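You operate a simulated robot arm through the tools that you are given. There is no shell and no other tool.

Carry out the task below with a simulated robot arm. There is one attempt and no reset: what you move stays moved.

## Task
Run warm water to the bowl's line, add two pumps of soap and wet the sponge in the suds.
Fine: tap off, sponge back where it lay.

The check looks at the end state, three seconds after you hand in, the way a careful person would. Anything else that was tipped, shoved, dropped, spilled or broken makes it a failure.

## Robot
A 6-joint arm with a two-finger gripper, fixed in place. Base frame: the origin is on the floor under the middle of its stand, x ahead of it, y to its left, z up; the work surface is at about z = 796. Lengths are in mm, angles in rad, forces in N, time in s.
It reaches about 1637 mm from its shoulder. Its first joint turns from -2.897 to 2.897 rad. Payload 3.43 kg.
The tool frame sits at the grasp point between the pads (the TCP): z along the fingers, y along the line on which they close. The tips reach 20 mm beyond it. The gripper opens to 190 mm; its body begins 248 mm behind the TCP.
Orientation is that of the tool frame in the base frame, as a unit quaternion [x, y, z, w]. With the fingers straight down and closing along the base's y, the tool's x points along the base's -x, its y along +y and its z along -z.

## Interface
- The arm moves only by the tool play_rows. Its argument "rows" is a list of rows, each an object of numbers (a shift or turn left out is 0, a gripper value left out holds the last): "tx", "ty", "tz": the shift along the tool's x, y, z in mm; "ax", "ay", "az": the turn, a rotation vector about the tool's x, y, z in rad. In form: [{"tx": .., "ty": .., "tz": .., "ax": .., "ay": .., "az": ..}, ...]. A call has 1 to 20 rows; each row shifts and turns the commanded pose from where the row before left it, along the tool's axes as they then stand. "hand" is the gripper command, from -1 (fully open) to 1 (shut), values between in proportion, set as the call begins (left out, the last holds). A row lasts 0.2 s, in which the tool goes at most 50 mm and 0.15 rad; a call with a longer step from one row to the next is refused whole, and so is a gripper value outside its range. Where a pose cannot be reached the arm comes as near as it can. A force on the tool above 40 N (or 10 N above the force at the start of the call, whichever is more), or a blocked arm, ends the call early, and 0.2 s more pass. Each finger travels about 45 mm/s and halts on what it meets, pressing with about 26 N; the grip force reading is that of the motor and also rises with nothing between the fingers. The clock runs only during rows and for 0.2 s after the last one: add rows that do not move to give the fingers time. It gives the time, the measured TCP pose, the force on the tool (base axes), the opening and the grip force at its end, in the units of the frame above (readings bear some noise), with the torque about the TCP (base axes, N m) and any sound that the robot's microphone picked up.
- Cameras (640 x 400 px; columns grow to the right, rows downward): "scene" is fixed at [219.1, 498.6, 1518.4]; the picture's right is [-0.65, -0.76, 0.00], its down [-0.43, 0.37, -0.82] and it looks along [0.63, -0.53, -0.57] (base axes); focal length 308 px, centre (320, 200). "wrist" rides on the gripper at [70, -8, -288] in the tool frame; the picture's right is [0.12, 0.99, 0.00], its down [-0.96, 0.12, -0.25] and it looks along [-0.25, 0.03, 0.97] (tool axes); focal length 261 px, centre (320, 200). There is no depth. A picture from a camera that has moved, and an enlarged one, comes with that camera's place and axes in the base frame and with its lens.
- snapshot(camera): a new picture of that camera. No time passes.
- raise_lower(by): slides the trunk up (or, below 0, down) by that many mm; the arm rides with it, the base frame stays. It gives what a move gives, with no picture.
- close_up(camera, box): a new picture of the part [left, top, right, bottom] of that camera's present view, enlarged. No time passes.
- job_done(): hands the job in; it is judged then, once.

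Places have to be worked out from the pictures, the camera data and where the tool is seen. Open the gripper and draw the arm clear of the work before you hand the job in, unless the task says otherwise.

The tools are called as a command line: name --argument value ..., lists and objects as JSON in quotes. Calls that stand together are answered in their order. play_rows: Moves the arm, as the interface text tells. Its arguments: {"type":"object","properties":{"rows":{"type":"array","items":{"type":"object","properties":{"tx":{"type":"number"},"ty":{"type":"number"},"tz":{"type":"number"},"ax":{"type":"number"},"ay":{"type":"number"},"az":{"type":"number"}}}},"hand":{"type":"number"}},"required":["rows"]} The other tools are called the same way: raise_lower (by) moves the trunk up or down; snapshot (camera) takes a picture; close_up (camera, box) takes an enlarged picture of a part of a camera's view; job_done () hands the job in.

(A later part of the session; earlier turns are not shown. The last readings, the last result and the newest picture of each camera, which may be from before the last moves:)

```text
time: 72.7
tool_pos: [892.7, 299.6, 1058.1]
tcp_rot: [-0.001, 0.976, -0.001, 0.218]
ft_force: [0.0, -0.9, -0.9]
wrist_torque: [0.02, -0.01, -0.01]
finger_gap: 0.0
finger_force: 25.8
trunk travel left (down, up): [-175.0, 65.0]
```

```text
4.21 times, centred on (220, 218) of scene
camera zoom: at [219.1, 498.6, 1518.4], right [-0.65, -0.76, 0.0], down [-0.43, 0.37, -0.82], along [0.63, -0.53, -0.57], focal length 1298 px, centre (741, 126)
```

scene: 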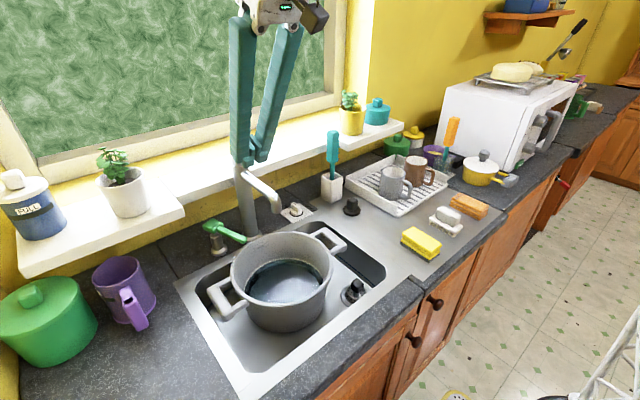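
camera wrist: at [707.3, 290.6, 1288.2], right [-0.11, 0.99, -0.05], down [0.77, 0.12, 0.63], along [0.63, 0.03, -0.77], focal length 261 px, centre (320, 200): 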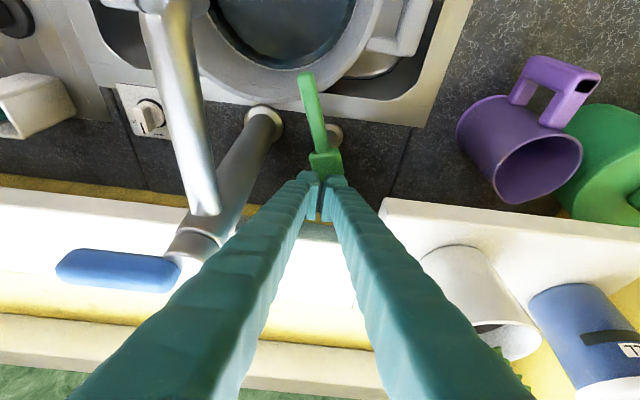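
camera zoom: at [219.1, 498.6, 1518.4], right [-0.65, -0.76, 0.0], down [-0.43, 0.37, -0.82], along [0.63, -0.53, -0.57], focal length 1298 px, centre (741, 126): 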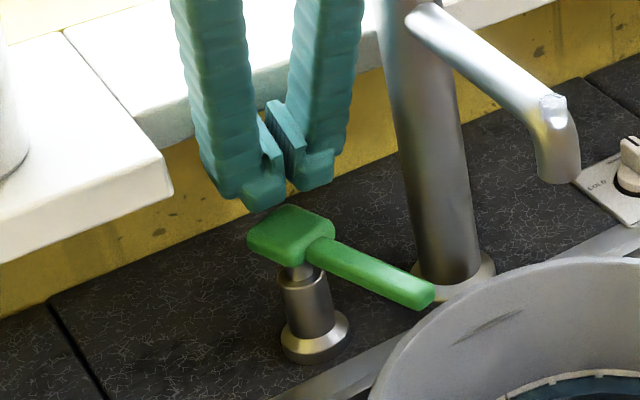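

The closed tips hang right over the pump head. I'll lower by 22 mm to just short of contact and check.

play_rows --rows '[{"tx": 4.7, "tz": 10}, {"tx": 4.7, "tz": 10}, {}]'

close_up --camera "wrist" --box '[270, 110, 390, 210]'

close_up --camera "scene" --box '[185, 190, 255, 250]'

```text
time: 73.5
tool_pos: [891.9, 300.7, 1037.1]
tcp_rot: [-0.001, 0.976, -0.002, 0.217]
ft_force: [-0.9, 0.3, -0.2]
wrist_torque: [0.0, 0.01, -0.01]
finger_gap: 0.0
finger_force: 25.6
trunk travel left (down, up): [-175.0, 65.0]
```

```text
4.00 times, centred on (330, 160) of wrist
camera zoom: at [706.2, 291.0, 1266.5], right [-0.11, 0.99, -0.05], down [0.77, 0.12, 0.63], along [0.63, 0.03, -0.77], focal length 1043 px, centre (280, 360)
```

zoom: 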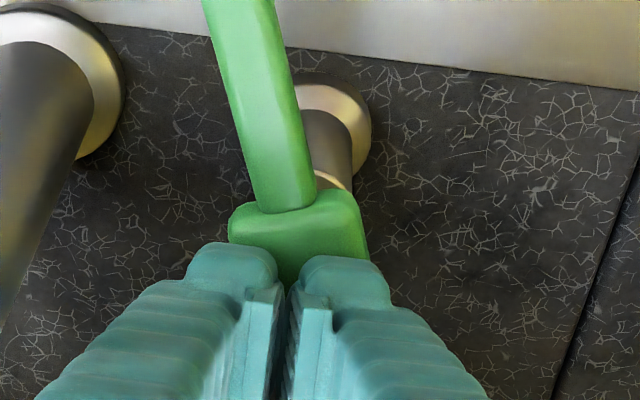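

```text
6.67 times, centred on (220, 220) of scene
camera zoom: at [219.1, 498.6, 1518.4], right [-0.65, -0.76, 0.0], down [-0.43, 0.37, -0.82], along [0.63, -0.53, -0.57], focal length 2056 px, centre (987, 67)
```

zoom: 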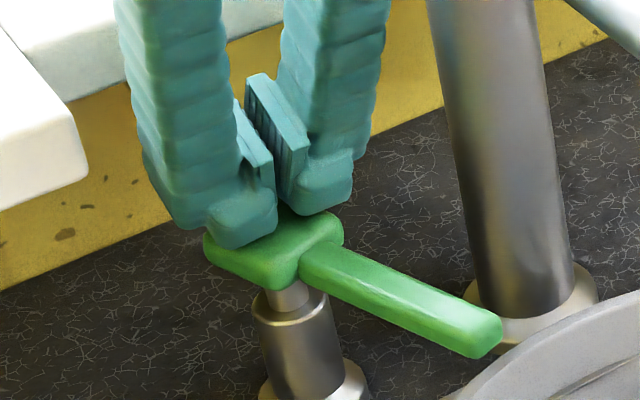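

The tips are just above the head and centred on it. I'll press straight down in 3 mm steps, watching for contact and the pump's travel.

play_rows --rows '[{"tx": 1.28, "tz": 2.72}, {"tx": 1.28, "tz": 2.72}, {"tx": 1.28, "tz": 2.72}, {"tx": 1.28, "tz": 2.72}, {}]'

close_up --camera "scene" --box '[185, 190, 255, 250]'

```text
time: 74.7
tool_pos: [891.3, 300.9, 1025.2]
tcp_rot: [-0.001, 0.976, -0.001, 0.218]
ft_force: [0.5, 0.2, 1.9]
wrist_torque: [0.07, -0.02, 0.0]
finger_gap: 5.8
finger_force: 34.5
trunk travel left (down, up): [-175.0, 65.0]
```

```text
6.67 times, centred on (220, 220) of scene
camera zoom: at [219.1, 498.6, 1518.4], right [-0.65, -0.76, 0.0], down [-0.43, 0.37, -0.82], along [0.63, -0.53, -0.57], focal length 2056 px, centre (987, 67)
```

zoom: 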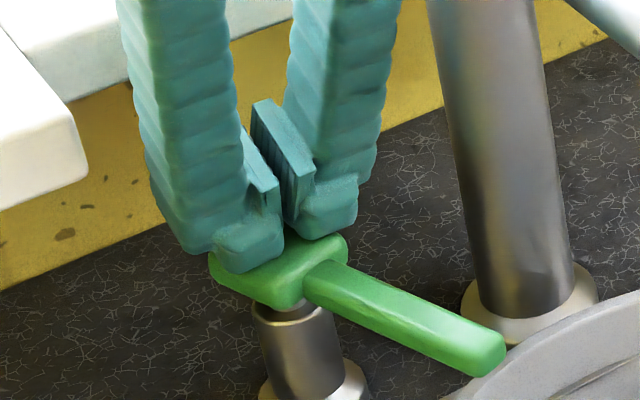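

The pump head has gone down about 10 mm with little force. I'll continue to the bottom of the stroke.

play_rows --rows '[{"tx": 0.85, "tz": 1.81}, {"tx": 0.85, "tz": 1.81}, {"tx": 0.85, "tz": 1.81}, {}]'

close_up --camera "scene" --box '[185, 190, 255, 250]'

close_up --camera "scene" --box '[230, 220, 340, 315]'

```text
time: 75.7
tool_pos: [891.6, 301.5, 1018.8]
tcp_rot: [-0.002, 0.976, -0.001, 0.217]
ft_force: [0.0, -1.1, 2.7]
wrist_torque: [0.0, 0.04, 0.0]
finger_gap: 6.0
finger_force: 34.5
trunk travel left (down, up): [-175.0, 65.0]
```

```text
6.67 times, centred on (220, 220) of scene
camera zoom: at [219.1, 498.6, 1518.4], right [-0.65, -0.76, 0.0], down [-0.43, 0.37, -0.82], along [0.63, -0.53, -0.57], focal length 2056 px, centre (987, 67)
```

zoom: 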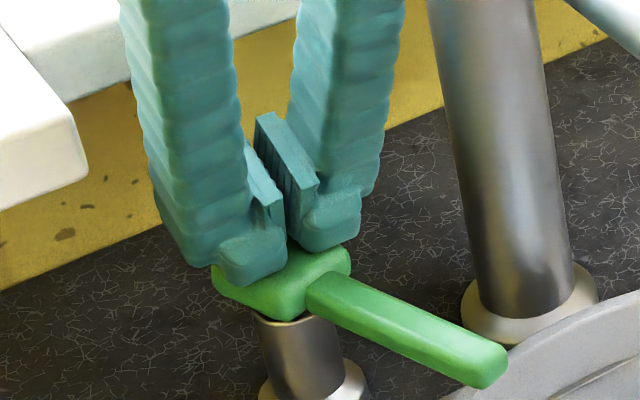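

```text
4.21 times, centred on (285, 268) of scene
camera zoom: at [219.1, 498.6, 1518.4], right [-0.65, -0.76, 0.0], down [-0.43, 0.37, -0.82], along [0.63, -0.53, -0.57], focal length 1298 px, centre (467, -84)
```

zoom: 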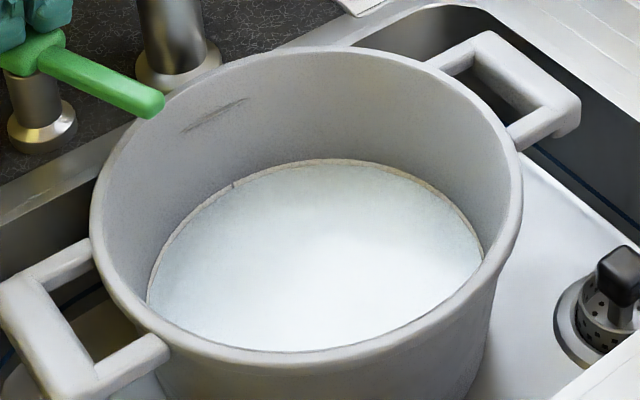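

Suds have appeared in the basin, so the first pump registered. I'll rise fully so the head springs back, and confirm that it does.

play_rows --rows '[{"tx": -2.1, "tz": -4.5}, {"tx": -2.1, "tz": -4.5}, {"tx": -2.1, "tz": -4.5}, {"tx": -2.1, "tz": -4.5}, {"tx": -2.1, "tz": -4.5}, {}, {}]'

close_up --camera "scene" --box '[185, 190, 255, 250]'

close_up --camera "scene" --box '[230, 220, 340, 315]'

```text
time: 77.2
tool_pos: [890.8, 299.5, 1044.7]
tcp_rot: [-0.002, 0.976, -0.001, 0.218]
ft_force: [0.1, 0.9, 0.2]
wrist_torque: [0.0, 0.02, -0.04]
finger_gap: 0.1
finger_force: 35.1
trunk travel left (down, up): [-175.0, 65.0]
```

```text
6.67 times, centred on (220, 220) of scene
camera zoom: at [219.1, 498.6, 1518.4], right [-0.65, -0.76, 0.0], down [-0.43, 0.37, -0.82], along [0.63, -0.53, -0.57], focal length 2056 px, centre (987, 67)
```

zoom: 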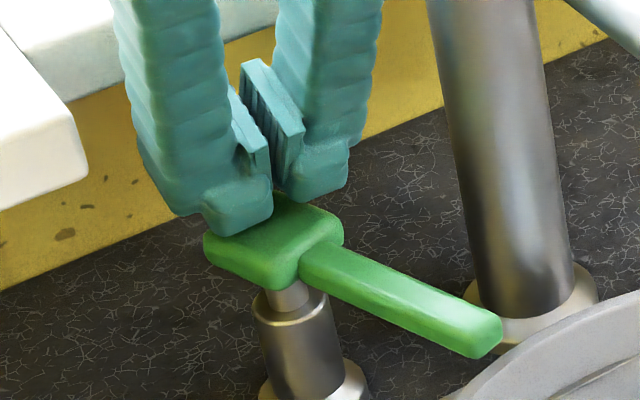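

```text
4.21 times, centred on (285, 268) of scene
camera zoom: at [219.1, 498.6, 1518.4], right [-0.65, -0.76, 0.0], down [-0.43, 0.37, -0.82], along [0.63, -0.53, -0.57], focal length 1298 px, centre (467, -84)
```

zoom: 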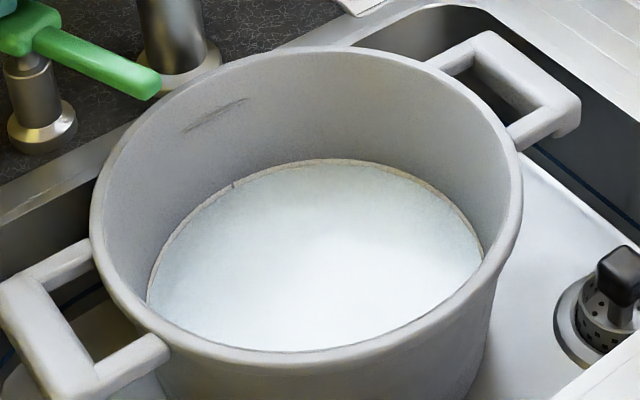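

The pump head is back up. I'll do the second pump to the same depth.

play_rows --rows '[{"tx": 1.9, "tz": 4.05}, {"tx": 1.9, "tz": 4.05}, {"tx": 1.9, "tz": 4.05}, {"tx": 1.9, "tz": 4.05}, {"tx": 1.9, "tz": 4.05}, {"tx": 1.9, "tz": 4.05}, {}]'

close_up --camera "scene" --box '[185, 190, 255, 250]'

close_up --camera "scene" --box '[230, 220, 340, 315]'

```text
time: 78.8
tool_pos: [891.3, 300.9, 1017.1]
tcp_rot: [0.0, 0.976, -0.002, 0.217]
ft_force: [0.7, 0.9, 4.6]
wrist_torque: [0.05, 0.02, -0.03]
finger_gap: 6.3
finger_force: 34.1
trunk travel left (down, up): [-175.0, 65.0]
```

```text
6.67 times, centred on (220, 220) of scene
camera zoom: at [219.1, 498.6, 1518.4], right [-0.65, -0.76, 0.0], down [-0.43, 0.37, -0.82], along [0.63, -0.53, -0.57], focal length 2056 px, centre (987, 67)
```

zoom: 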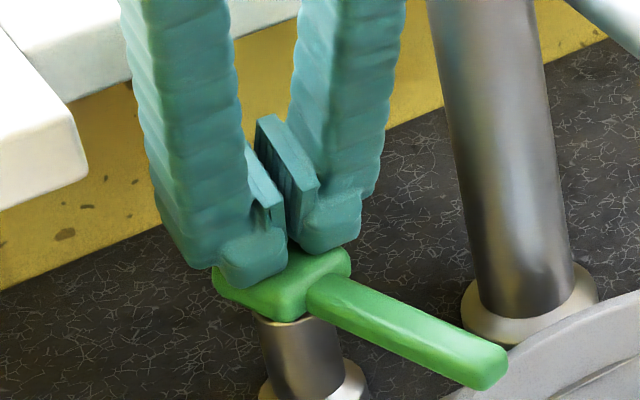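

```text
4.21 times, centred on (285, 268) of scene
camera zoom: at [219.1, 498.6, 1518.4], right [-0.65, -0.76, 0.0], down [-0.43, 0.37, -0.82], along [0.63, -0.53, -0.57], focal length 1298 px, centre (467, -84)
```

zoom: 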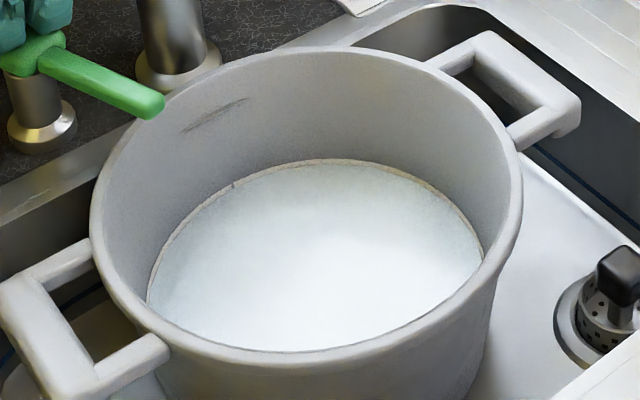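

The head is at the same depth as on the first stroke. I'll press 2 mm more within this same stroke to be sure it is complete, then release fully.

play_rows --rows '[{"tx": 0.85, "tz": 1.81}, {}, {"tx": -2.1, "tz": -4.5}, {"tx": -2.1, "tz": -4.5}, {"tx": -2.1, "tz": -4.5}, {"tx": -2.1, "tz": -4.5}, {"tx": -2.1, "tz": -4.5}, {"tx": -2.1, "tz": -4.5}, {}]'

close_up --camera "scene" --box '[185, 190, 255, 250]'

close_up --camera "scene" --box '[230, 220, 340, 315]'

```text
time: 80.8
tool_pos: [890.4, 300.7, 1044.2]
tcp_rot: [-0.001, 0.976, -0.002, 0.217]
ft_force: [0.2, -0.4, -0.9]
wrist_torque: [0.0, 0.02, 0.01]
finger_gap: 0.1
finger_force: 34.4
trunk travel left (down, up): [-175.0, 65.0]
```

```text
6.67 times, centred on (220, 220) of scene
camera zoom: at [219.1, 498.6, 1518.4], right [-0.65, -0.76, 0.0], down [-0.43, 0.37, -0.82], along [0.63, -0.53, -0.57], focal length 2056 px, centre (987, 67)
```

zoom: 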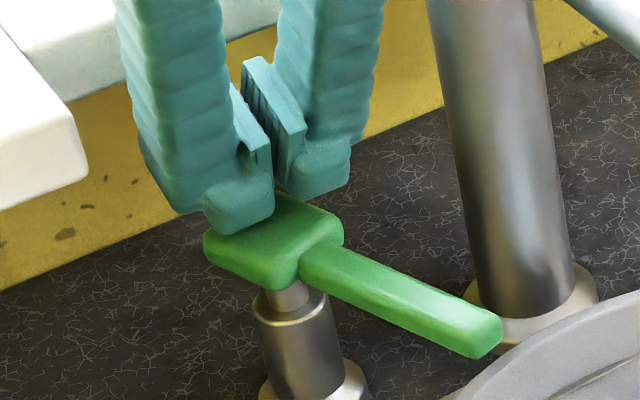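

```text
4.21 times, centred on (285, 268) of scene
camera zoom: at [219.1, 498.6, 1518.4], right [-0.65, -0.76, 0.0], down [-0.43, 0.37, -0.82], along [0.63, -0.53, -0.57], focal length 1298 px, centre (467, -84)
```

zoom: 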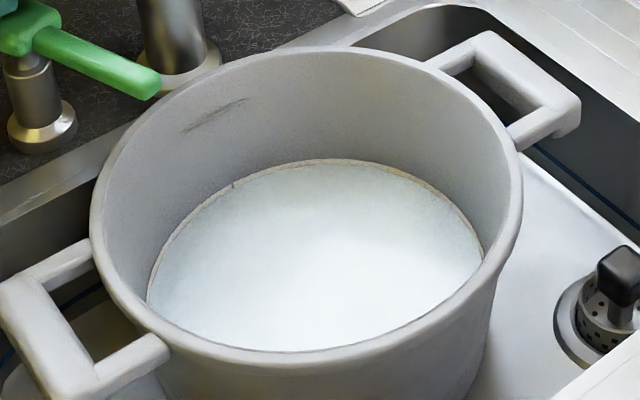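

Two full pumps are done and the head is back up. I'll withdraw along the tool axis, stand the tool upright, open the fingers and move over the basin to survey it and the sponge.

play_rows --rows '[{"tz": -40}, {"tz": -40}, {"tz": -40}, {"tz": -40}, {"tz": -40}, {"ay": 0.1465}, {"ay": 0.1465}, {"ay": 0.1465}, {"tx": 45}, {"tx": 45}, {"tx": 45}, {"tx": 35, "ty": -20}, {"ty": -40}, {"ty": -40}, {}, {}]' --hand -0.3

snapshot --camera "wrist"

close_up --camera "scene" --box '[380, 210, 500, 280]'

```text
time: 84.2
tool_pos: [636.4, 200.2, 1227.4]
tcp_rot: [-0.001, 1.0, -0.002, -0.001]
ft_force: [0.0, -0.7, 1.2]
wrist_torque: [-0.02, -0.02, -0.03]
finger_gap: 123.5
finger_force: 0.1
trunk travel left (down, up): [-175.0, 65.0]
```

```text
taken
camera wrist: at [566.1, 191.9, 1514.3], right [-0.12, 0.99, 0.0], down [0.96, 0.12, 0.25], along [0.24, 0.03, -0.97], focal length 261 px, centre (320, 200)
```

wrist: 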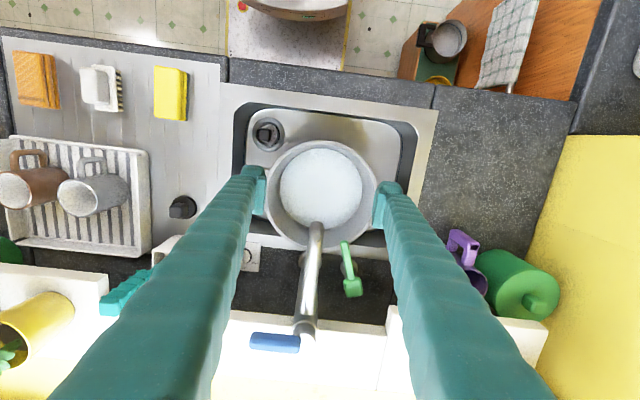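

```text
5.33 times, centred on (440, 245) of scene
camera zoom: at [219.1, 498.6, 1518.4], right [-0.65, -0.76, 0.0], down [-0.43, 0.37, -0.82], along [0.63, -0.53, -0.57], focal length 1644 px, centre (-320, -40)
```

zoom: 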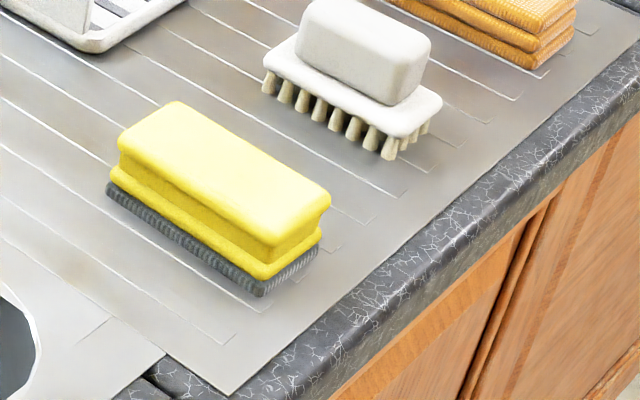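

The suds surface works out at z ≈ 872, centred about (701, 212), with the rim near z = 970. The sponge lies along x, about 100 × 55 × 35 mm, centred near (524, -130) with its top near z = 935. I'll move over it.

play_rows --rows '[{"tx": 14, "ty": -41}, {"tx": 14, "ty": -41}, {"tx": 14, "ty": -41}, {"tx": 14, "ty": -41, "tz": 15}, {"tx": 14, "ty": -41, "tz": 15}, {"tx": 14, "ty": -41, "tz": 20}, {"tx": 14, "ty": -41, "tz": 20}, {"tx": 14, "ty": -41, "tz": 20}, {"tz": 35}, {}]' --hand -0.2

snapshot --camera "wrist"

close_up --camera "scene" --box '[360, 170, 500, 280]'

```text
time: 86.5
tool_pos: [524.9, -129.5, 1103.2]
tcp_rot: [0.001, 1.0, -0.002, -0.001]
ft_force: [-0.1, -1.0, 0.2]
wrist_torque: [-0.01, 0.01, 0.0]
finger_gap: 113.6
finger_force: 0.1
trunk travel left (down, up): [-175.0, 65.0]
```

```text
taken
camera wrist: at [454.1, -137.4, 1389.4], right [-0.12, 0.99, 0.0], down [0.96, 0.12, 0.25], along [0.24, 0.03, -0.97], focal length 261 px, centre (320, 200)
```

wrist: 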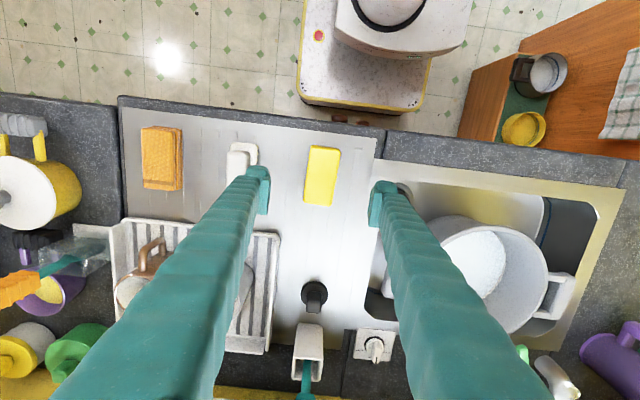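

```text
3.64 times, centred on (430, 225) of scene
camera zoom: at [219.1, 498.6, 1518.4], right [-0.65, -0.76, 0.0], down [-0.43, 0.37, -0.82], along [0.63, -0.53, -0.57], focal length 1121 px, centre (-80, 109)
```

zoom: 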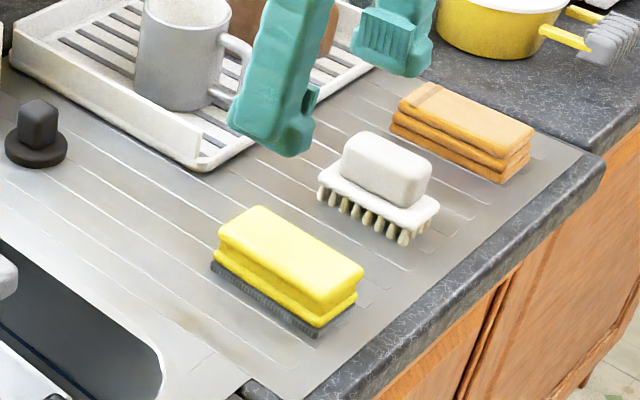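

I'll enlarge the sponge in this overhead view to measure its centre and angle.

close_up --camera "wrist" --box '[270, 130, 370, 220]'

```text
4.44 times, centred on (320, 175) of wrist
camera zoom: at [454.1, -137.4, 1389.4], right [-0.12, 0.99, 0.0], down [0.96, 0.12, 0.25], along [0.24, 0.03, -0.97], focal length 1158 px, centre (320, 311)
```

zoom: 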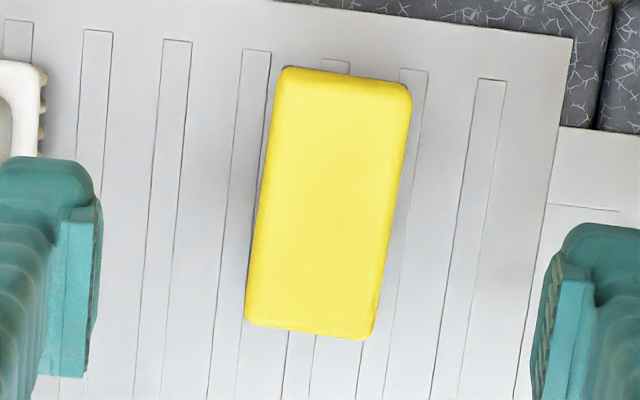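

The sponge is centred at about (525.5, -126) and aligned with x to about a degree. I'll shift 3.5 mm in y and lower until the tips are just above its top.

play_rows --rows '[{"ty": 3.5, "tz": 35}, {"tz": 36}, {"tz": 36}, {"tz": 30}, {}]'

close_up --camera "wrist" --box '[240, 120, 400, 230]'

close_up --camera "scene" --box '[370, 200, 470, 270]'

```text
time: 87.7
tool_pos: [524.7, -124.4, 965.7]
tcp_rot: [-0.001, 1.0, -0.002, -0.001]
ft_force: [0.8, -0.3, -0.9]
wrist_torque: [0.0, 0.0, -0.03]
finger_gap: 114.2
finger_force: 0.0
trunk travel left (down, up): [-175.0, 65.0]
```

```text
3.64 times, centred on (320, 175) of wrist
camera zoom: at [453.8, -134.1, 1252.3], right [-0.12, 0.99, 0.0], down [0.96, 0.12, 0.25], along [0.24, 0.03, -0.97], focal length 948 px, centre (320, 291)
```

zoom: 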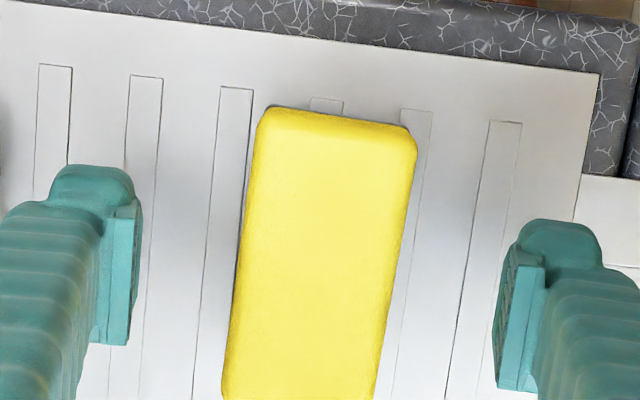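

```text
5.71 times, centred on (420, 235) of scene
camera zoom: at [219.1, 498.6, 1518.4], right [-0.65, -0.76, 0.0], down [-0.43, 0.37, -0.82], along [0.63, -0.53, -0.57], focal length 1762 px, centre (-251, 0)
```

zoom: 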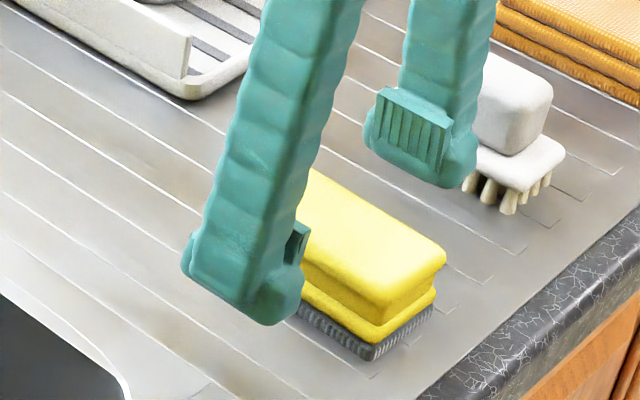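

The sponge is centred between the pads to within about 1 mm. I'll lower 38 mm so the pads flank its upper part.

play_rows --rows '[{"tz": 10}, {"tz": 10}, {"tz": 10}, {"tz": 7}, {}]'

close_up --camera "scene" --box '[370, 200, 470, 270]'

close_up --camera "wrist" --box '[240, 120, 400, 230]'

```text
time: 88.8
tool_pos: [525.1, -125.0, 929.4]
tcp_rot: [-0.001, 1.0, -0.002, -0.001]
ft_force: [-0.1, 0.3, 0.4]
wrist_torque: [-0.01, 0.01, -0.01]
finger_gap: 113.9
finger_force: 0.0
trunk travel left (down, up): [-175.0, 65.0]
```

```text
5.71 times, centred on (420, 235) of scene
camera zoom: at [219.1, 498.6, 1518.4], right [-0.65, -0.76, 0.0], down [-0.43, 0.37, -0.82], along [0.63, -0.53, -0.57], focal length 1762 px, centre (-251, 0)
```

zoom: 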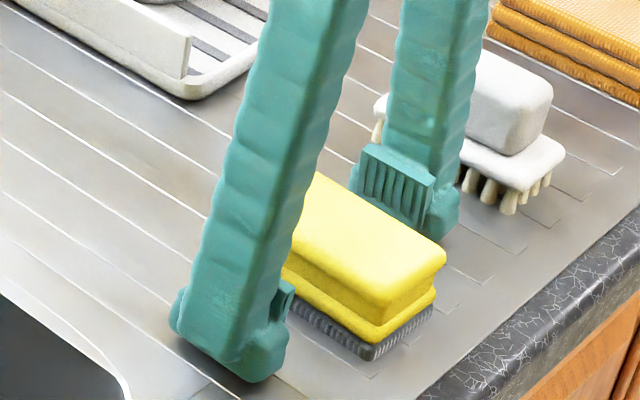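

```text
3.64 times, centred on (320, 175) of wrist
camera zoom: at [454.5, -133.8, 1216.3], right [-0.12, 0.99, 0.0], down [0.96, 0.12, 0.25], along [0.24, 0.03, -0.97], focal length 948 px, centre (320, 291)
```

zoom: 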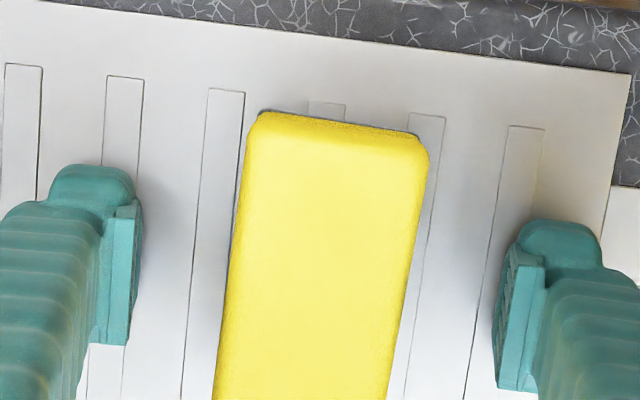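

The fingers flank the sponge evenly at pose (525.1, -125.0, 929.4), which I'll note as the return pose. Now I'll close on it.

play_rows --rows '[{}, {}, {}, {}, {}, {}]' --hand 0.6

close_up --camera "scene" --box '[370, 200, 470, 270]'

close_up --camera "wrist" --box '[240, 120, 400, 230]'

```text
time: 90.2
tool_pos: [524.9, -123.8, 931.5]
tcp_rot: [-0.001, 1.0, -0.001, -0.001]
ft_force: [-0.1, 10.6, 13.5]
wrist_torque: [0.69, -0.02, -0.06]
finger_gap: 51.1
finger_force: 25.9
trunk travel left (down, up): [-175.0, 65.0]
```

```text
5.71 times, centred on (420, 235) of scene
camera zoom: at [219.1, 498.6, 1518.4], right [-0.65, -0.76, 0.0], down [-0.43, 0.37, -0.82], along [0.63, -0.53, -0.57], focal length 1762 px, centre (-251, 0)
```

zoom: 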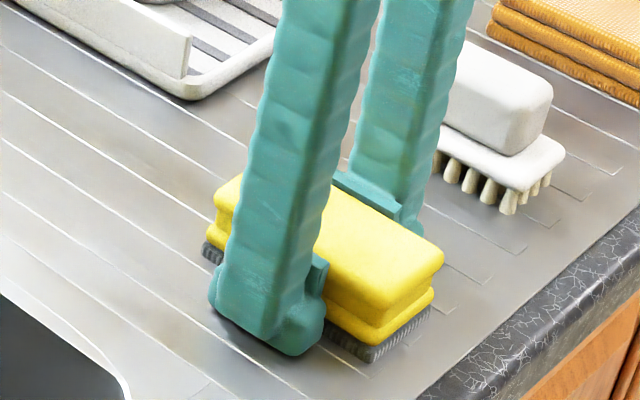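

```text
3.64 times, centred on (320, 175) of wrist
camera zoom: at [454.4, -133.0, 1216.8], right [-0.12, 0.99, 0.0], down [0.96, 0.12, 0.25], along [0.24, 0.03, -0.97], focal length 948 px, centre (320, 291)
```

zoom: 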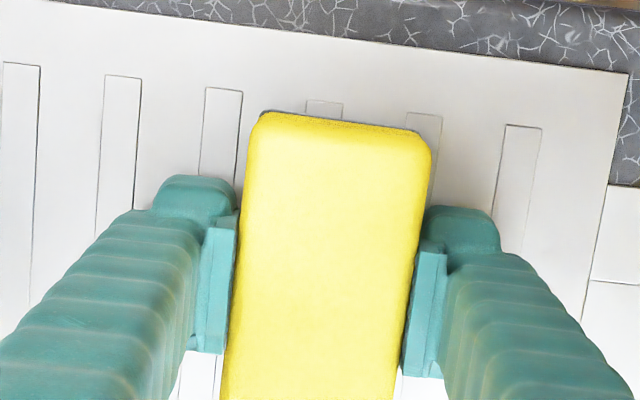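

The sponge is held (gap 51 mm, 26 N). I'll lift it slowly and check that it comes up with the gripper.

play_rows --rows '[{"tz": -5}, {"tz": -10}, {"tz": -15}, {"tz": -20}, {"tz": -25}, {}]'

close_up --camera "scene" --box '[340, 160, 480, 270]'

snapshot --camera "wrist"

```text
time: 91.7
tool_pos: [526.2, -125.3, 1003.7]
tcp_rot: [-0.001, 1.0, -0.002, -0.001]
ft_force: [-0.3, -0.3, 1.5]
wrist_torque: [0.03, -0.02, 0.01]
finger_gap: 50.7
finger_force: 25.8
trunk travel left (down, up): [-175.0, 65.0]
```

```text
3.64 times, centred on (410, 215) of scene
camera zoom: at [219.1, 498.6, 1518.4], right [-0.65, -0.76, 0.0], down [-0.43, 0.37, -0.82], along [0.63, -0.53, -0.57], focal length 1121 px, centre (-7, 146)
```

zoom: 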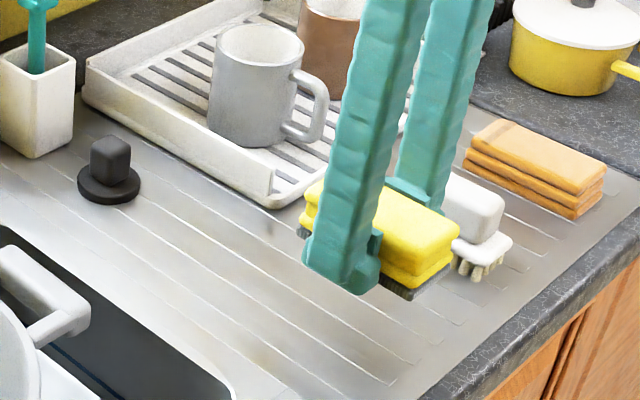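

```text
taken
camera wrist: at [454.6, -134.0, 1291.2], right [-0.12, 0.99, 0.0], down [0.96, 0.12, 0.24], along [0.24, 0.03, -0.97], focal length 261 px, centre (320, 200)
```

wrist: 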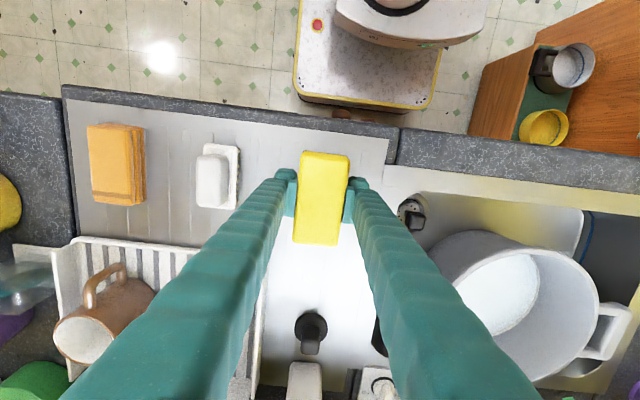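

The sponge came up cleanly. I'll raise it above the basin rim and carry it over the suds, stopping on the robot's side of the spout.

play_rows --rows '[{"tz": -30}, {"tz": -30}, {"tx": -15.2, "ty": 38.1}, {"tx": -15.2, "ty": 38.1}, {"tx": -15.2, "ty": 38.1}, {"tx": -15.2, "ty": 38.1}, {"tx": -15.2, "ty": 38.1}, {"tx": -15.2, "ty": 38.1}, {"tx": -15.2, "ty": 38.1}, {"tx": -15.2, "ty": 38.1}, {"tx": -15.2, "ty": 38.1}, {}]'

snapshot --camera "wrist"

close_up --camera "scene" --box '[190, 100, 390, 335]'

```text
time: 94.2
tool_pos: [661.6, 218.4, 1061.8]
tcp_rot: [-0.001, 1.0, -0.002, 0.0]
ft_force: [-0.4, -0.6, -0.9]
wrist_torque: [0.01, 0.0, 0.0]
finger_gap: 50.6
finger_force: 26.7
trunk travel left (down, up): [-175.0, 65.0]
```

```text
taken
camera wrist: at [591.1, 210.1, 1349.1], right [-0.12, 0.99, 0.0], down [0.96, 0.12, 0.25], along [0.24, 0.03, -0.97], focal length 261 px, centre (320, 200)
```

wrist: 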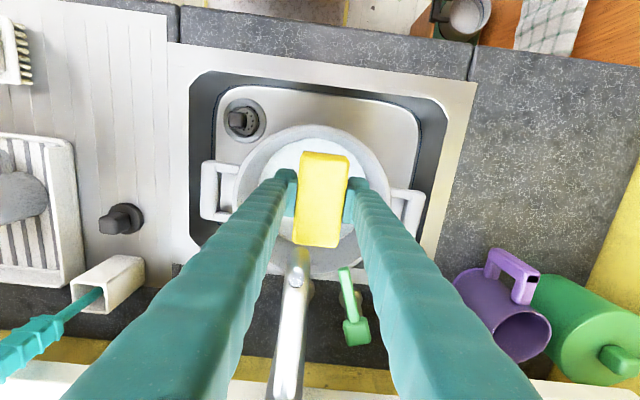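

```text
1.70 times, centred on (290, 218) of scene
camera zoom: at [219.1, 498.6, 1518.4], right [-0.65, -0.76, 0.0], down [-0.43, 0.37, -0.82], along [0.63, -0.53, -0.57], focal length 525 px, centre (371, 170)
```

zoom: 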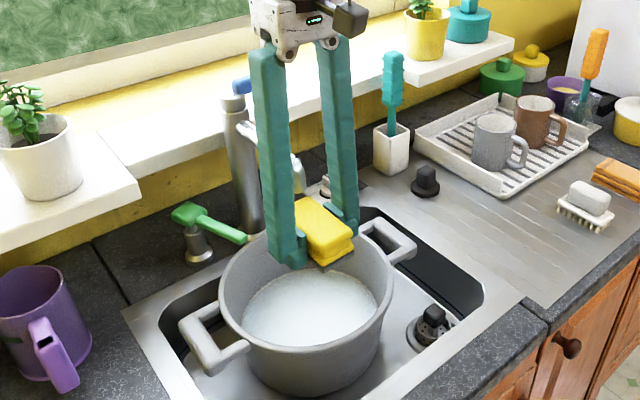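

The sponge hangs over the suds with about 25 mm to the near wall, and the spout is clear ahead of it. I'll lower it in stages, first to just above the surface.

play_rows --rows '[{"tz": 35}, {"tz": 35}, {"tz": 35}, {"tz": 35}, {"tz": 15}, {}]'

snapshot --camera "wrist"

close_up --camera "scene" --box '[190, 100, 390, 335]'

```text
time: 95.7
tool_pos: [661.4, 218.5, 906.3]
tcp_rot: [-0.001, 1.0, -0.001, -0.002]
ft_force: [-0.4, -0.3, -0.9]
wrist_torque: [0.0, -0.04, -0.02]
finger_gap: 50.8
finger_force: 25.6
trunk travel left (down, up): [-175.0, 65.0]
```

```text
taken
camera wrist: at [590.5, 208.7, 1193.6], right [-0.12, 0.99, 0.0], down [0.96, 0.12, 0.24], along [0.24, 0.03, -0.97], focal length 261 px, centre (320, 200)
```

wrist: 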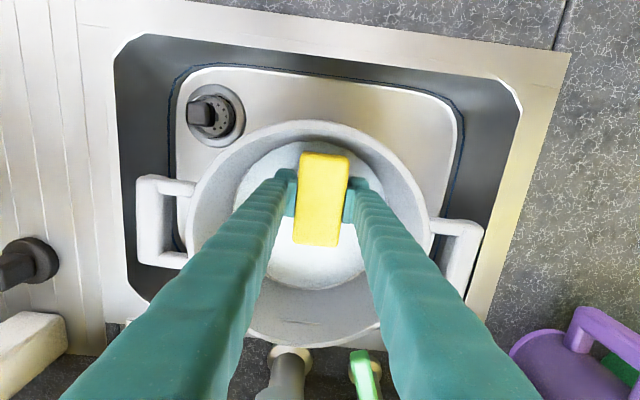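

```text
1.70 times, centred on (290, 218) of scene
camera zoom: at [219.1, 498.6, 1518.4], right [-0.65, -0.76, 0.0], down [-0.43, 0.37, -0.82], along [0.63, -0.53, -0.57], focal length 525 px, centre (371, 170)
```

zoom: 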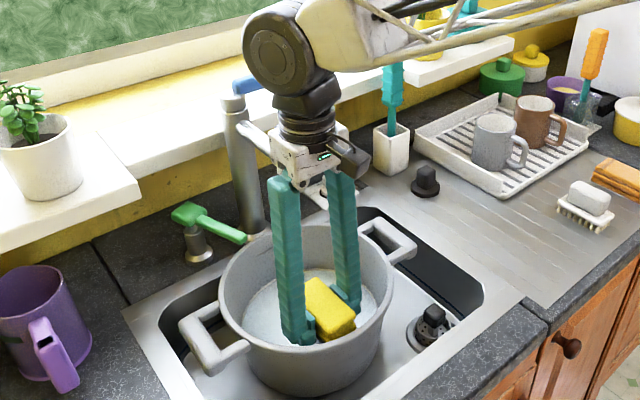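

The sponge is just above the suds. I'll zoom in on the gap between the gripper body and the spout before going deeper.

close_up --camera "scene" --box '[235, 150, 315, 230]'

close_up --camera "scene" --box '[255, 220, 355, 320]'

```text
5.00 times, centred on (275, 190) of scene
camera zoom: at [219.1, 498.6, 1518.4], right [-0.65, -0.76, 0.0], down [-0.43, 0.37, -0.82], along [0.63, -0.53, -0.57], focal length 1542 px, centre (545, 250)
```

zoom: 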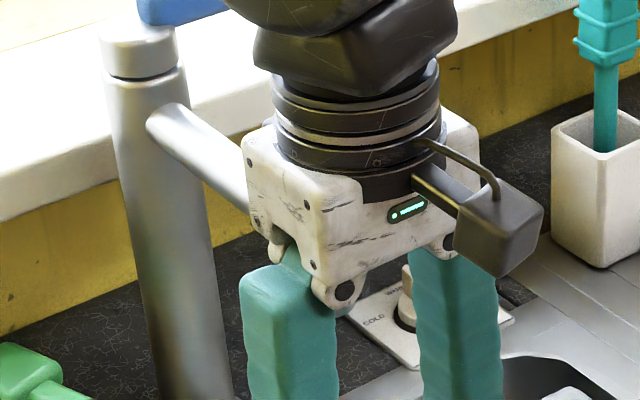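

```text
4.00 times, centred on (305, 270) of scene
camera zoom: at [219.1, 498.6, 1518.4], right [-0.65, -0.76, 0.0], down [-0.43, 0.37, -0.82], along [0.63, -0.53, -0.57], focal length 1233 px, centre (380, -80)
```

zoom: 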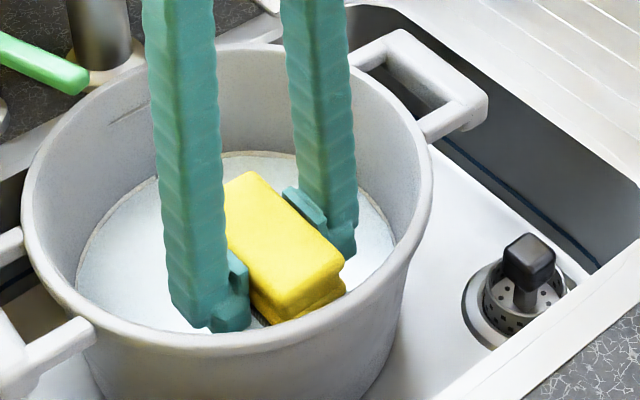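

The body's rear face is about 22 mm short of the spout, so there's room. I'll lower the sponge a further 44 mm to submerge it, then hold.

play_rows --rows '[{"tz": 9}, {"tz": 9}, {"tz": 9}, {"tz": 9}, {"tz": 8}, {}, {}, {}, {}, {}]'

close_up --camera "scene" --box '[255, 220, 355, 320]'

close_up --camera "scene" --box '[235, 150, 315, 230]'

close_up --camera "wrist" --box '[240, 120, 400, 260]'

```text
time: 97.8
tool_pos: [660.6, 217.1, 864.2]
tcp_rot: [-0.001, 1.0, -0.001, -0.001]
ft_force: [-0.4, 0.6, 0.9]
wrist_torque: [0.02, -0.01, 0.02]
finger_gap: 50.4
finger_force: 26.1
trunk travel left (down, up): [-175.0, 65.0]
```

```text
4.00 times, centred on (305, 270) of scene
camera zoom: at [219.1, 498.6, 1518.4], right [-0.65, -0.76, 0.0], down [-0.43, 0.37, -0.82], along [0.63, -0.53, -0.57], focal length 1233 px, centre (380, -80)
```

zoom: 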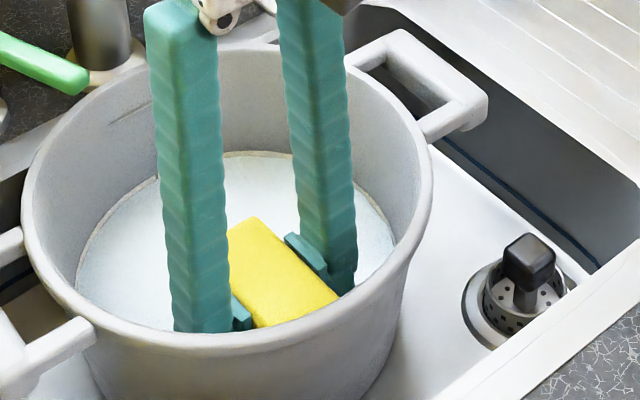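

```text
5.00 times, centred on (275, 190) of scene
camera zoom: at [219.1, 498.6, 1518.4], right [-0.65, -0.76, 0.0], down [-0.43, 0.37, -0.82], along [0.63, -0.53, -0.57], focal length 1542 px, centre (545, 250)
```

zoom: 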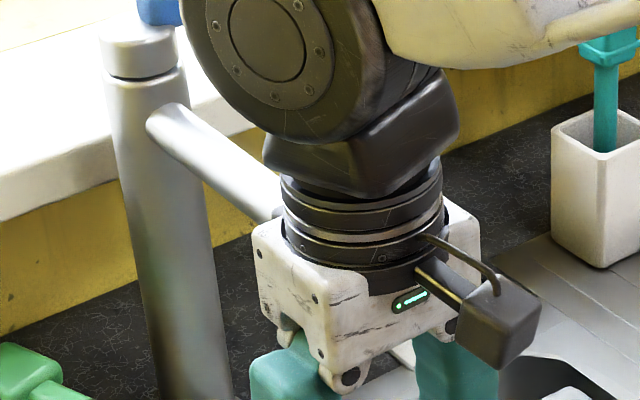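

```text
2.86 times, centred on (320, 190) of wrist
camera zoom: at [591.2, 209.1, 1150.5], right [-0.12, 0.99, 0.0], down [0.96, 0.12, 0.25], along [0.24, 0.03, -0.97], focal length 745 px, centre (320, 229)
```

zoom: 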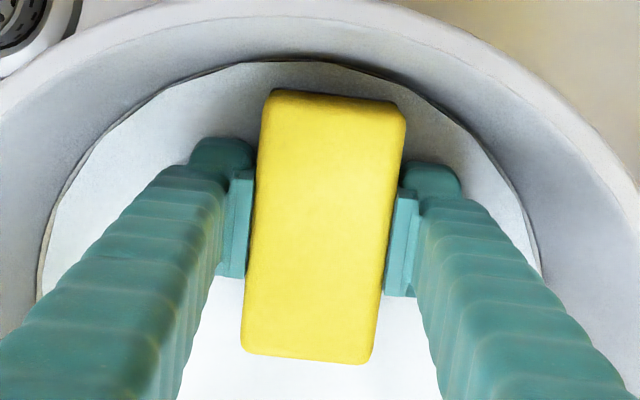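

The sponge already looks darker and its top is just above the foam. I'll go 12 mm deeper, still well clear of the floor, and soak it for a couple of seconds.

play_rows --rows '[{"tz": 6}, {"tz": 6}, {}, {}, {}, {}, {}, {}, {}, {}, {}, {}]'

close_up --camera "scene" --box '[255, 220, 355, 320]'

close_up --camera "wrist" --box '[240, 120, 400, 260]'

```text
time: 100.5
tool_pos: [660.1, 219.5, 852.6]
tcp_rot: [0.0, 1.0, -0.002, 0.001]
ft_force: [-32.5, 4.7, 16.1]
wrist_torque: [-1.72, -9.42, -0.17]
finger_gap: 50.8
finger_force: 25.9
trunk travel left (down, up): [-175.0, 65.0]
```

```text
4.00 times, centred on (305, 270) of scene
camera zoom: at [219.1, 498.6, 1518.4], right [-0.65, -0.76, 0.0], down [-0.43, 0.37, -0.82], along [0.63, -0.53, -0.57], focal length 1233 px, centre (380, -80)
```

zoom: 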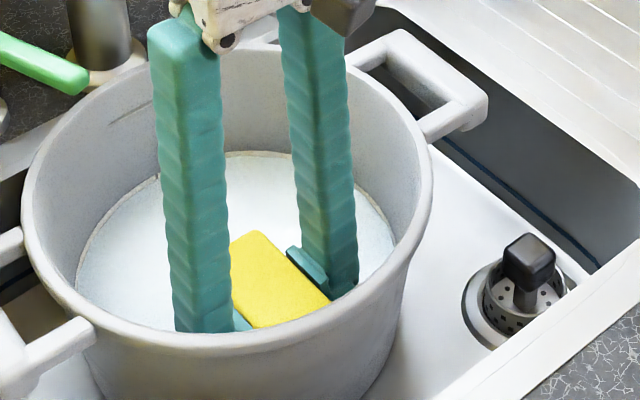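

```text
2.86 times, centred on (320, 190) of wrist
camera zoom: at [589.3, 209.5, 1139.2], right [-0.12, 0.99, 0.0], down [0.96, 0.12, 0.25], along [0.24, 0.03, -0.97], focal length 745 px, centre (320, 229)
```

zoom: 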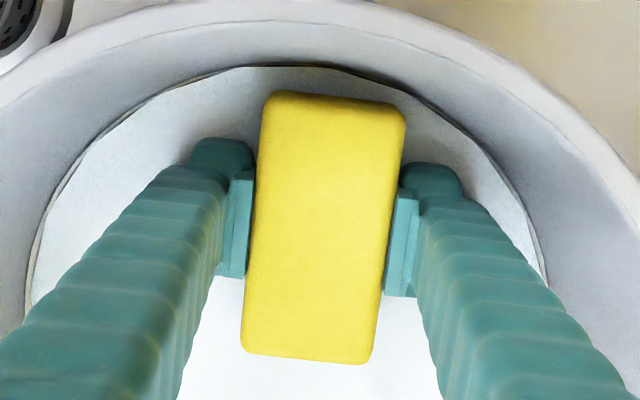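

The force and torque readings place a contact about 290 mm above the tool point: the gripper's body is touching the spout. I'll back off at once, toward the robot and up, and then check the spout.

play_rows --rows '[{"tx": 2, "tz": -3}, {"tx": 3, "tz": -5}, {"tx": 3, "tz": -6}, {}]'

close_up --camera "scene" --box '[220, 130, 340, 250]'

close_up --camera "scene" --box '[255, 220, 355, 320]'

```text
time: 101.5
tool_pos: [653.2, 218.8, 865.9]
tcp_rot: [-0.001, 1.0, -0.002, -0.002]
ft_force: [5.9, 1.7, -1.5]
wrist_torque: [0.1, -0.1, -0.26]
finger_gap: 50.6
finger_force: 25.7
trunk travel left (down, up): [-175.0, 65.0]
```

```text
3.33 times, centred on (280, 190) of scene
camera zoom: at [219.1, 498.6, 1518.4], right [-0.65, -0.76, 0.0], down [-0.43, 0.37, -0.82], along [0.63, -0.53, -0.57], focal length 1028 px, centre (453, 233)
```

zoom: 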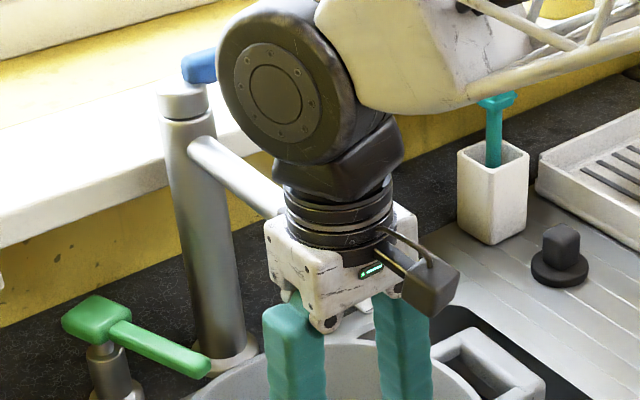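

```text
4.00 times, centred on (305, 270) of scene
camera zoom: at [219.1, 498.6, 1518.4], right [-0.65, -0.76, 0.0], down [-0.43, 0.37, -0.82], along [0.63, -0.53, -0.57], focal length 1233 px, centre (380, -80)
```

zoom: 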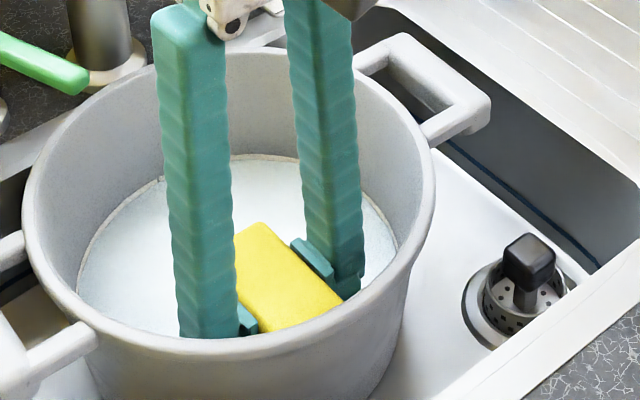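

The spout is unmoved, but there is now a small +6 N in x. The sponge's end is touching the basin's near wall, and the basin seems to have shifted 2–3 mm. I'll ease forward off the wall and lift straight up.

play_rows --rows '[{"tx": -3}, {"tx": -2}, {}]'

close_up --camera "scene" --box '[190, 210, 390, 335]'

close_up --camera "wrist" --box '[240, 120, 400, 260]'

```text
time: 102.2
tool_pos: [657.2, 217.5, 866.9]
tcp_rot: [-0.001, 1.0, -0.002, -0.001]
ft_force: [0.3, -0.6, -0.3]
wrist_torque: [-0.01, 0.01, 0.02]
finger_gap: 50.6
finger_force: 26.1
trunk travel left (down, up): [-175.0, 65.0]
```

```text
3.20 times, centred on (290, 272) of scene
camera zoom: at [219.1, 498.6, 1518.4], right [-0.65, -0.76, 0.0], down [-0.43, 0.37, -0.82], along [0.63, -0.53, -0.57], focal length 987 px, centre (416, -32)
```

zoom: 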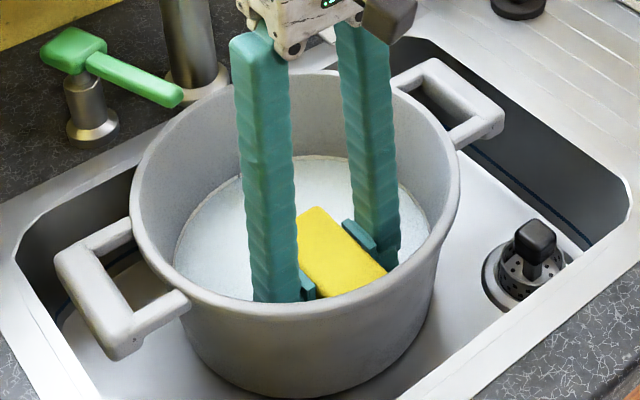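

```text
2.86 times, centred on (320, 190) of wrist
camera zoom: at [587.7, 209.2, 1152.5], right [-0.12, 0.99, 0.0], down [0.96, 0.12, 0.24], along [0.24, 0.03, -0.97], focal length 745 px, centre (320, 229)
```

zoom: 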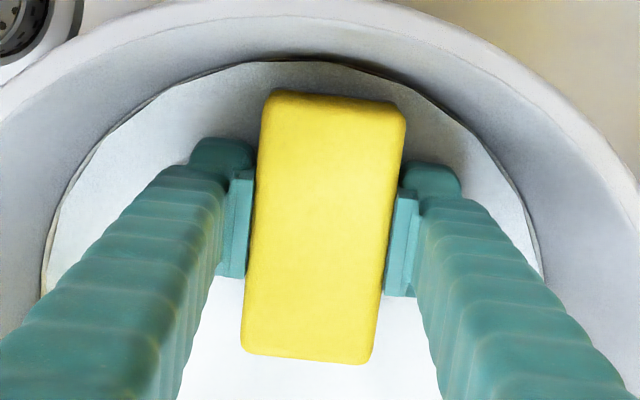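

The contact is gone, and the basin is within about 2 mm of where it stood. The sponge is clearly darker, so it is wet; I'll lift it straight up above the rim and let it drip over the basin.

play_rows --rows '[{"tz": -8}, {"tz": -12}, {"tz": -15}, {"tz": -15}, {"tz": -15}, {}, {}, {}, {}, {}, {}, {}, {}, {}, {}, {}, {}, {}, {}, {}]'

close_up --camera "scene" --box '[240, 200, 370, 320]'

close_up --camera "wrist" --box '[240, 120, 400, 260]'

```text
time: 106.5
tool_pos: [659.2, 219.1, 931.1]
tcp_rot: [-0.001, 1.0, -0.002, -0.001]
ft_force: [0.1, -0.5, -0.8]
wrist_torque: [-0.01, 0.0, 0.0]
finger_gap: 50.5
finger_force: 25.9
trunk travel left (down, up): [-175.0, 65.0]
```

```text
3.33 times, centred on (305, 260) of scene
camera zoom: at [219.1, 498.6, 1518.4], right [-0.65, -0.76, 0.0], down [-0.43, 0.37, -0.82], along [0.63, -0.53, -0.57], focal length 1028 px, centre (370, 0)
```

zoom: 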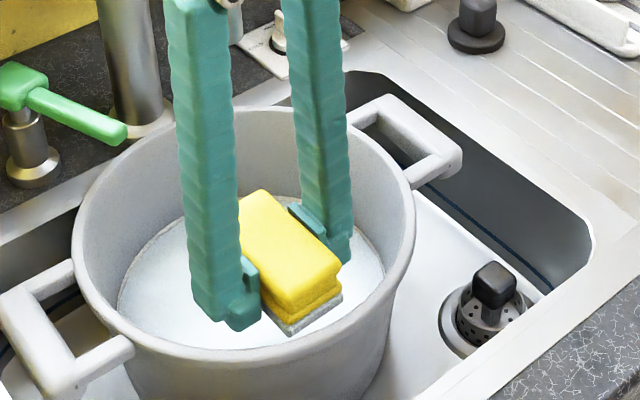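

```text
2.86 times, centred on (320, 190) of wrist
camera zoom: at [587.9, 209.6, 1217.3], right [-0.12, 0.99, 0.0], down [0.96, 0.12, 0.25], along [0.24, 0.03, -0.97], focal length 745 px, centre (320, 229)
```

zoom: 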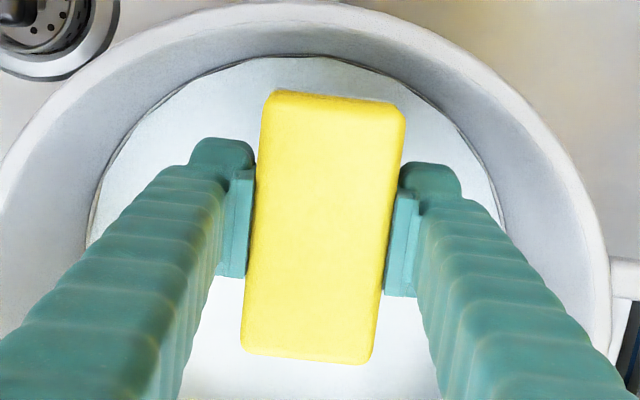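

The scourer side has turned from dark grey to pale, suggesting suds. I'll zoom in to compare the sponge with how it looked dry.

close_up --camera "scene" --box '[295, 250, 350, 305]'

close_up --camera "wrist" --box '[290, 140, 350, 260]'

```text
7.27 times, centred on (322, 278) of scene
camera zoom: at [219.1, 498.6, 1518.4], right [-0.65, -0.76, 0.0], down [-0.43, 0.37, -0.82], along [0.63, -0.53, -0.57], focal length 2242 px, centre (302, -364)
```

zoom: 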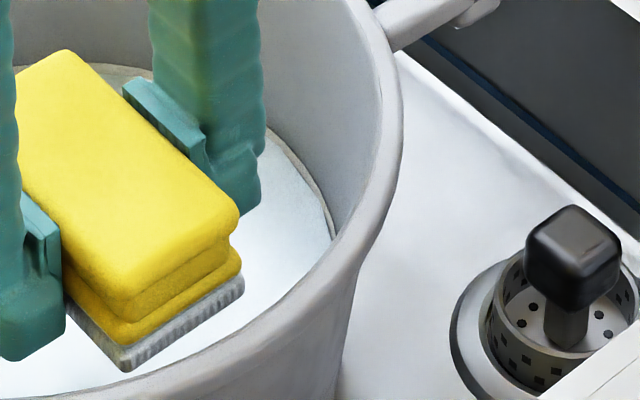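

```text
3.33 times, centred on (320, 200) of wrist
camera zoom: at [587.9, 209.6, 1217.3], right [-0.12, 0.99, 0.0], down [0.96, 0.12, 0.25], along [0.24, 0.03, -0.97], focal length 869 px, centre (320, 200)
```

zoom: 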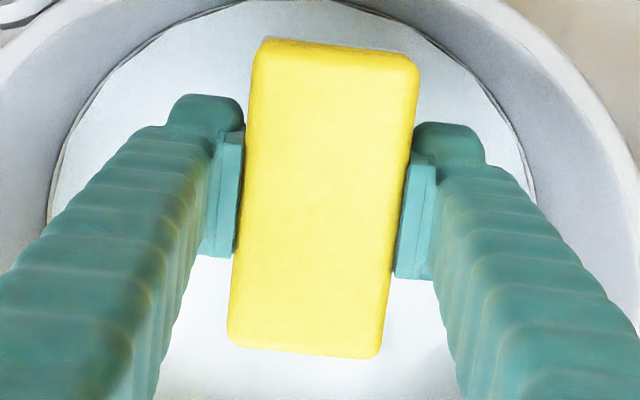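

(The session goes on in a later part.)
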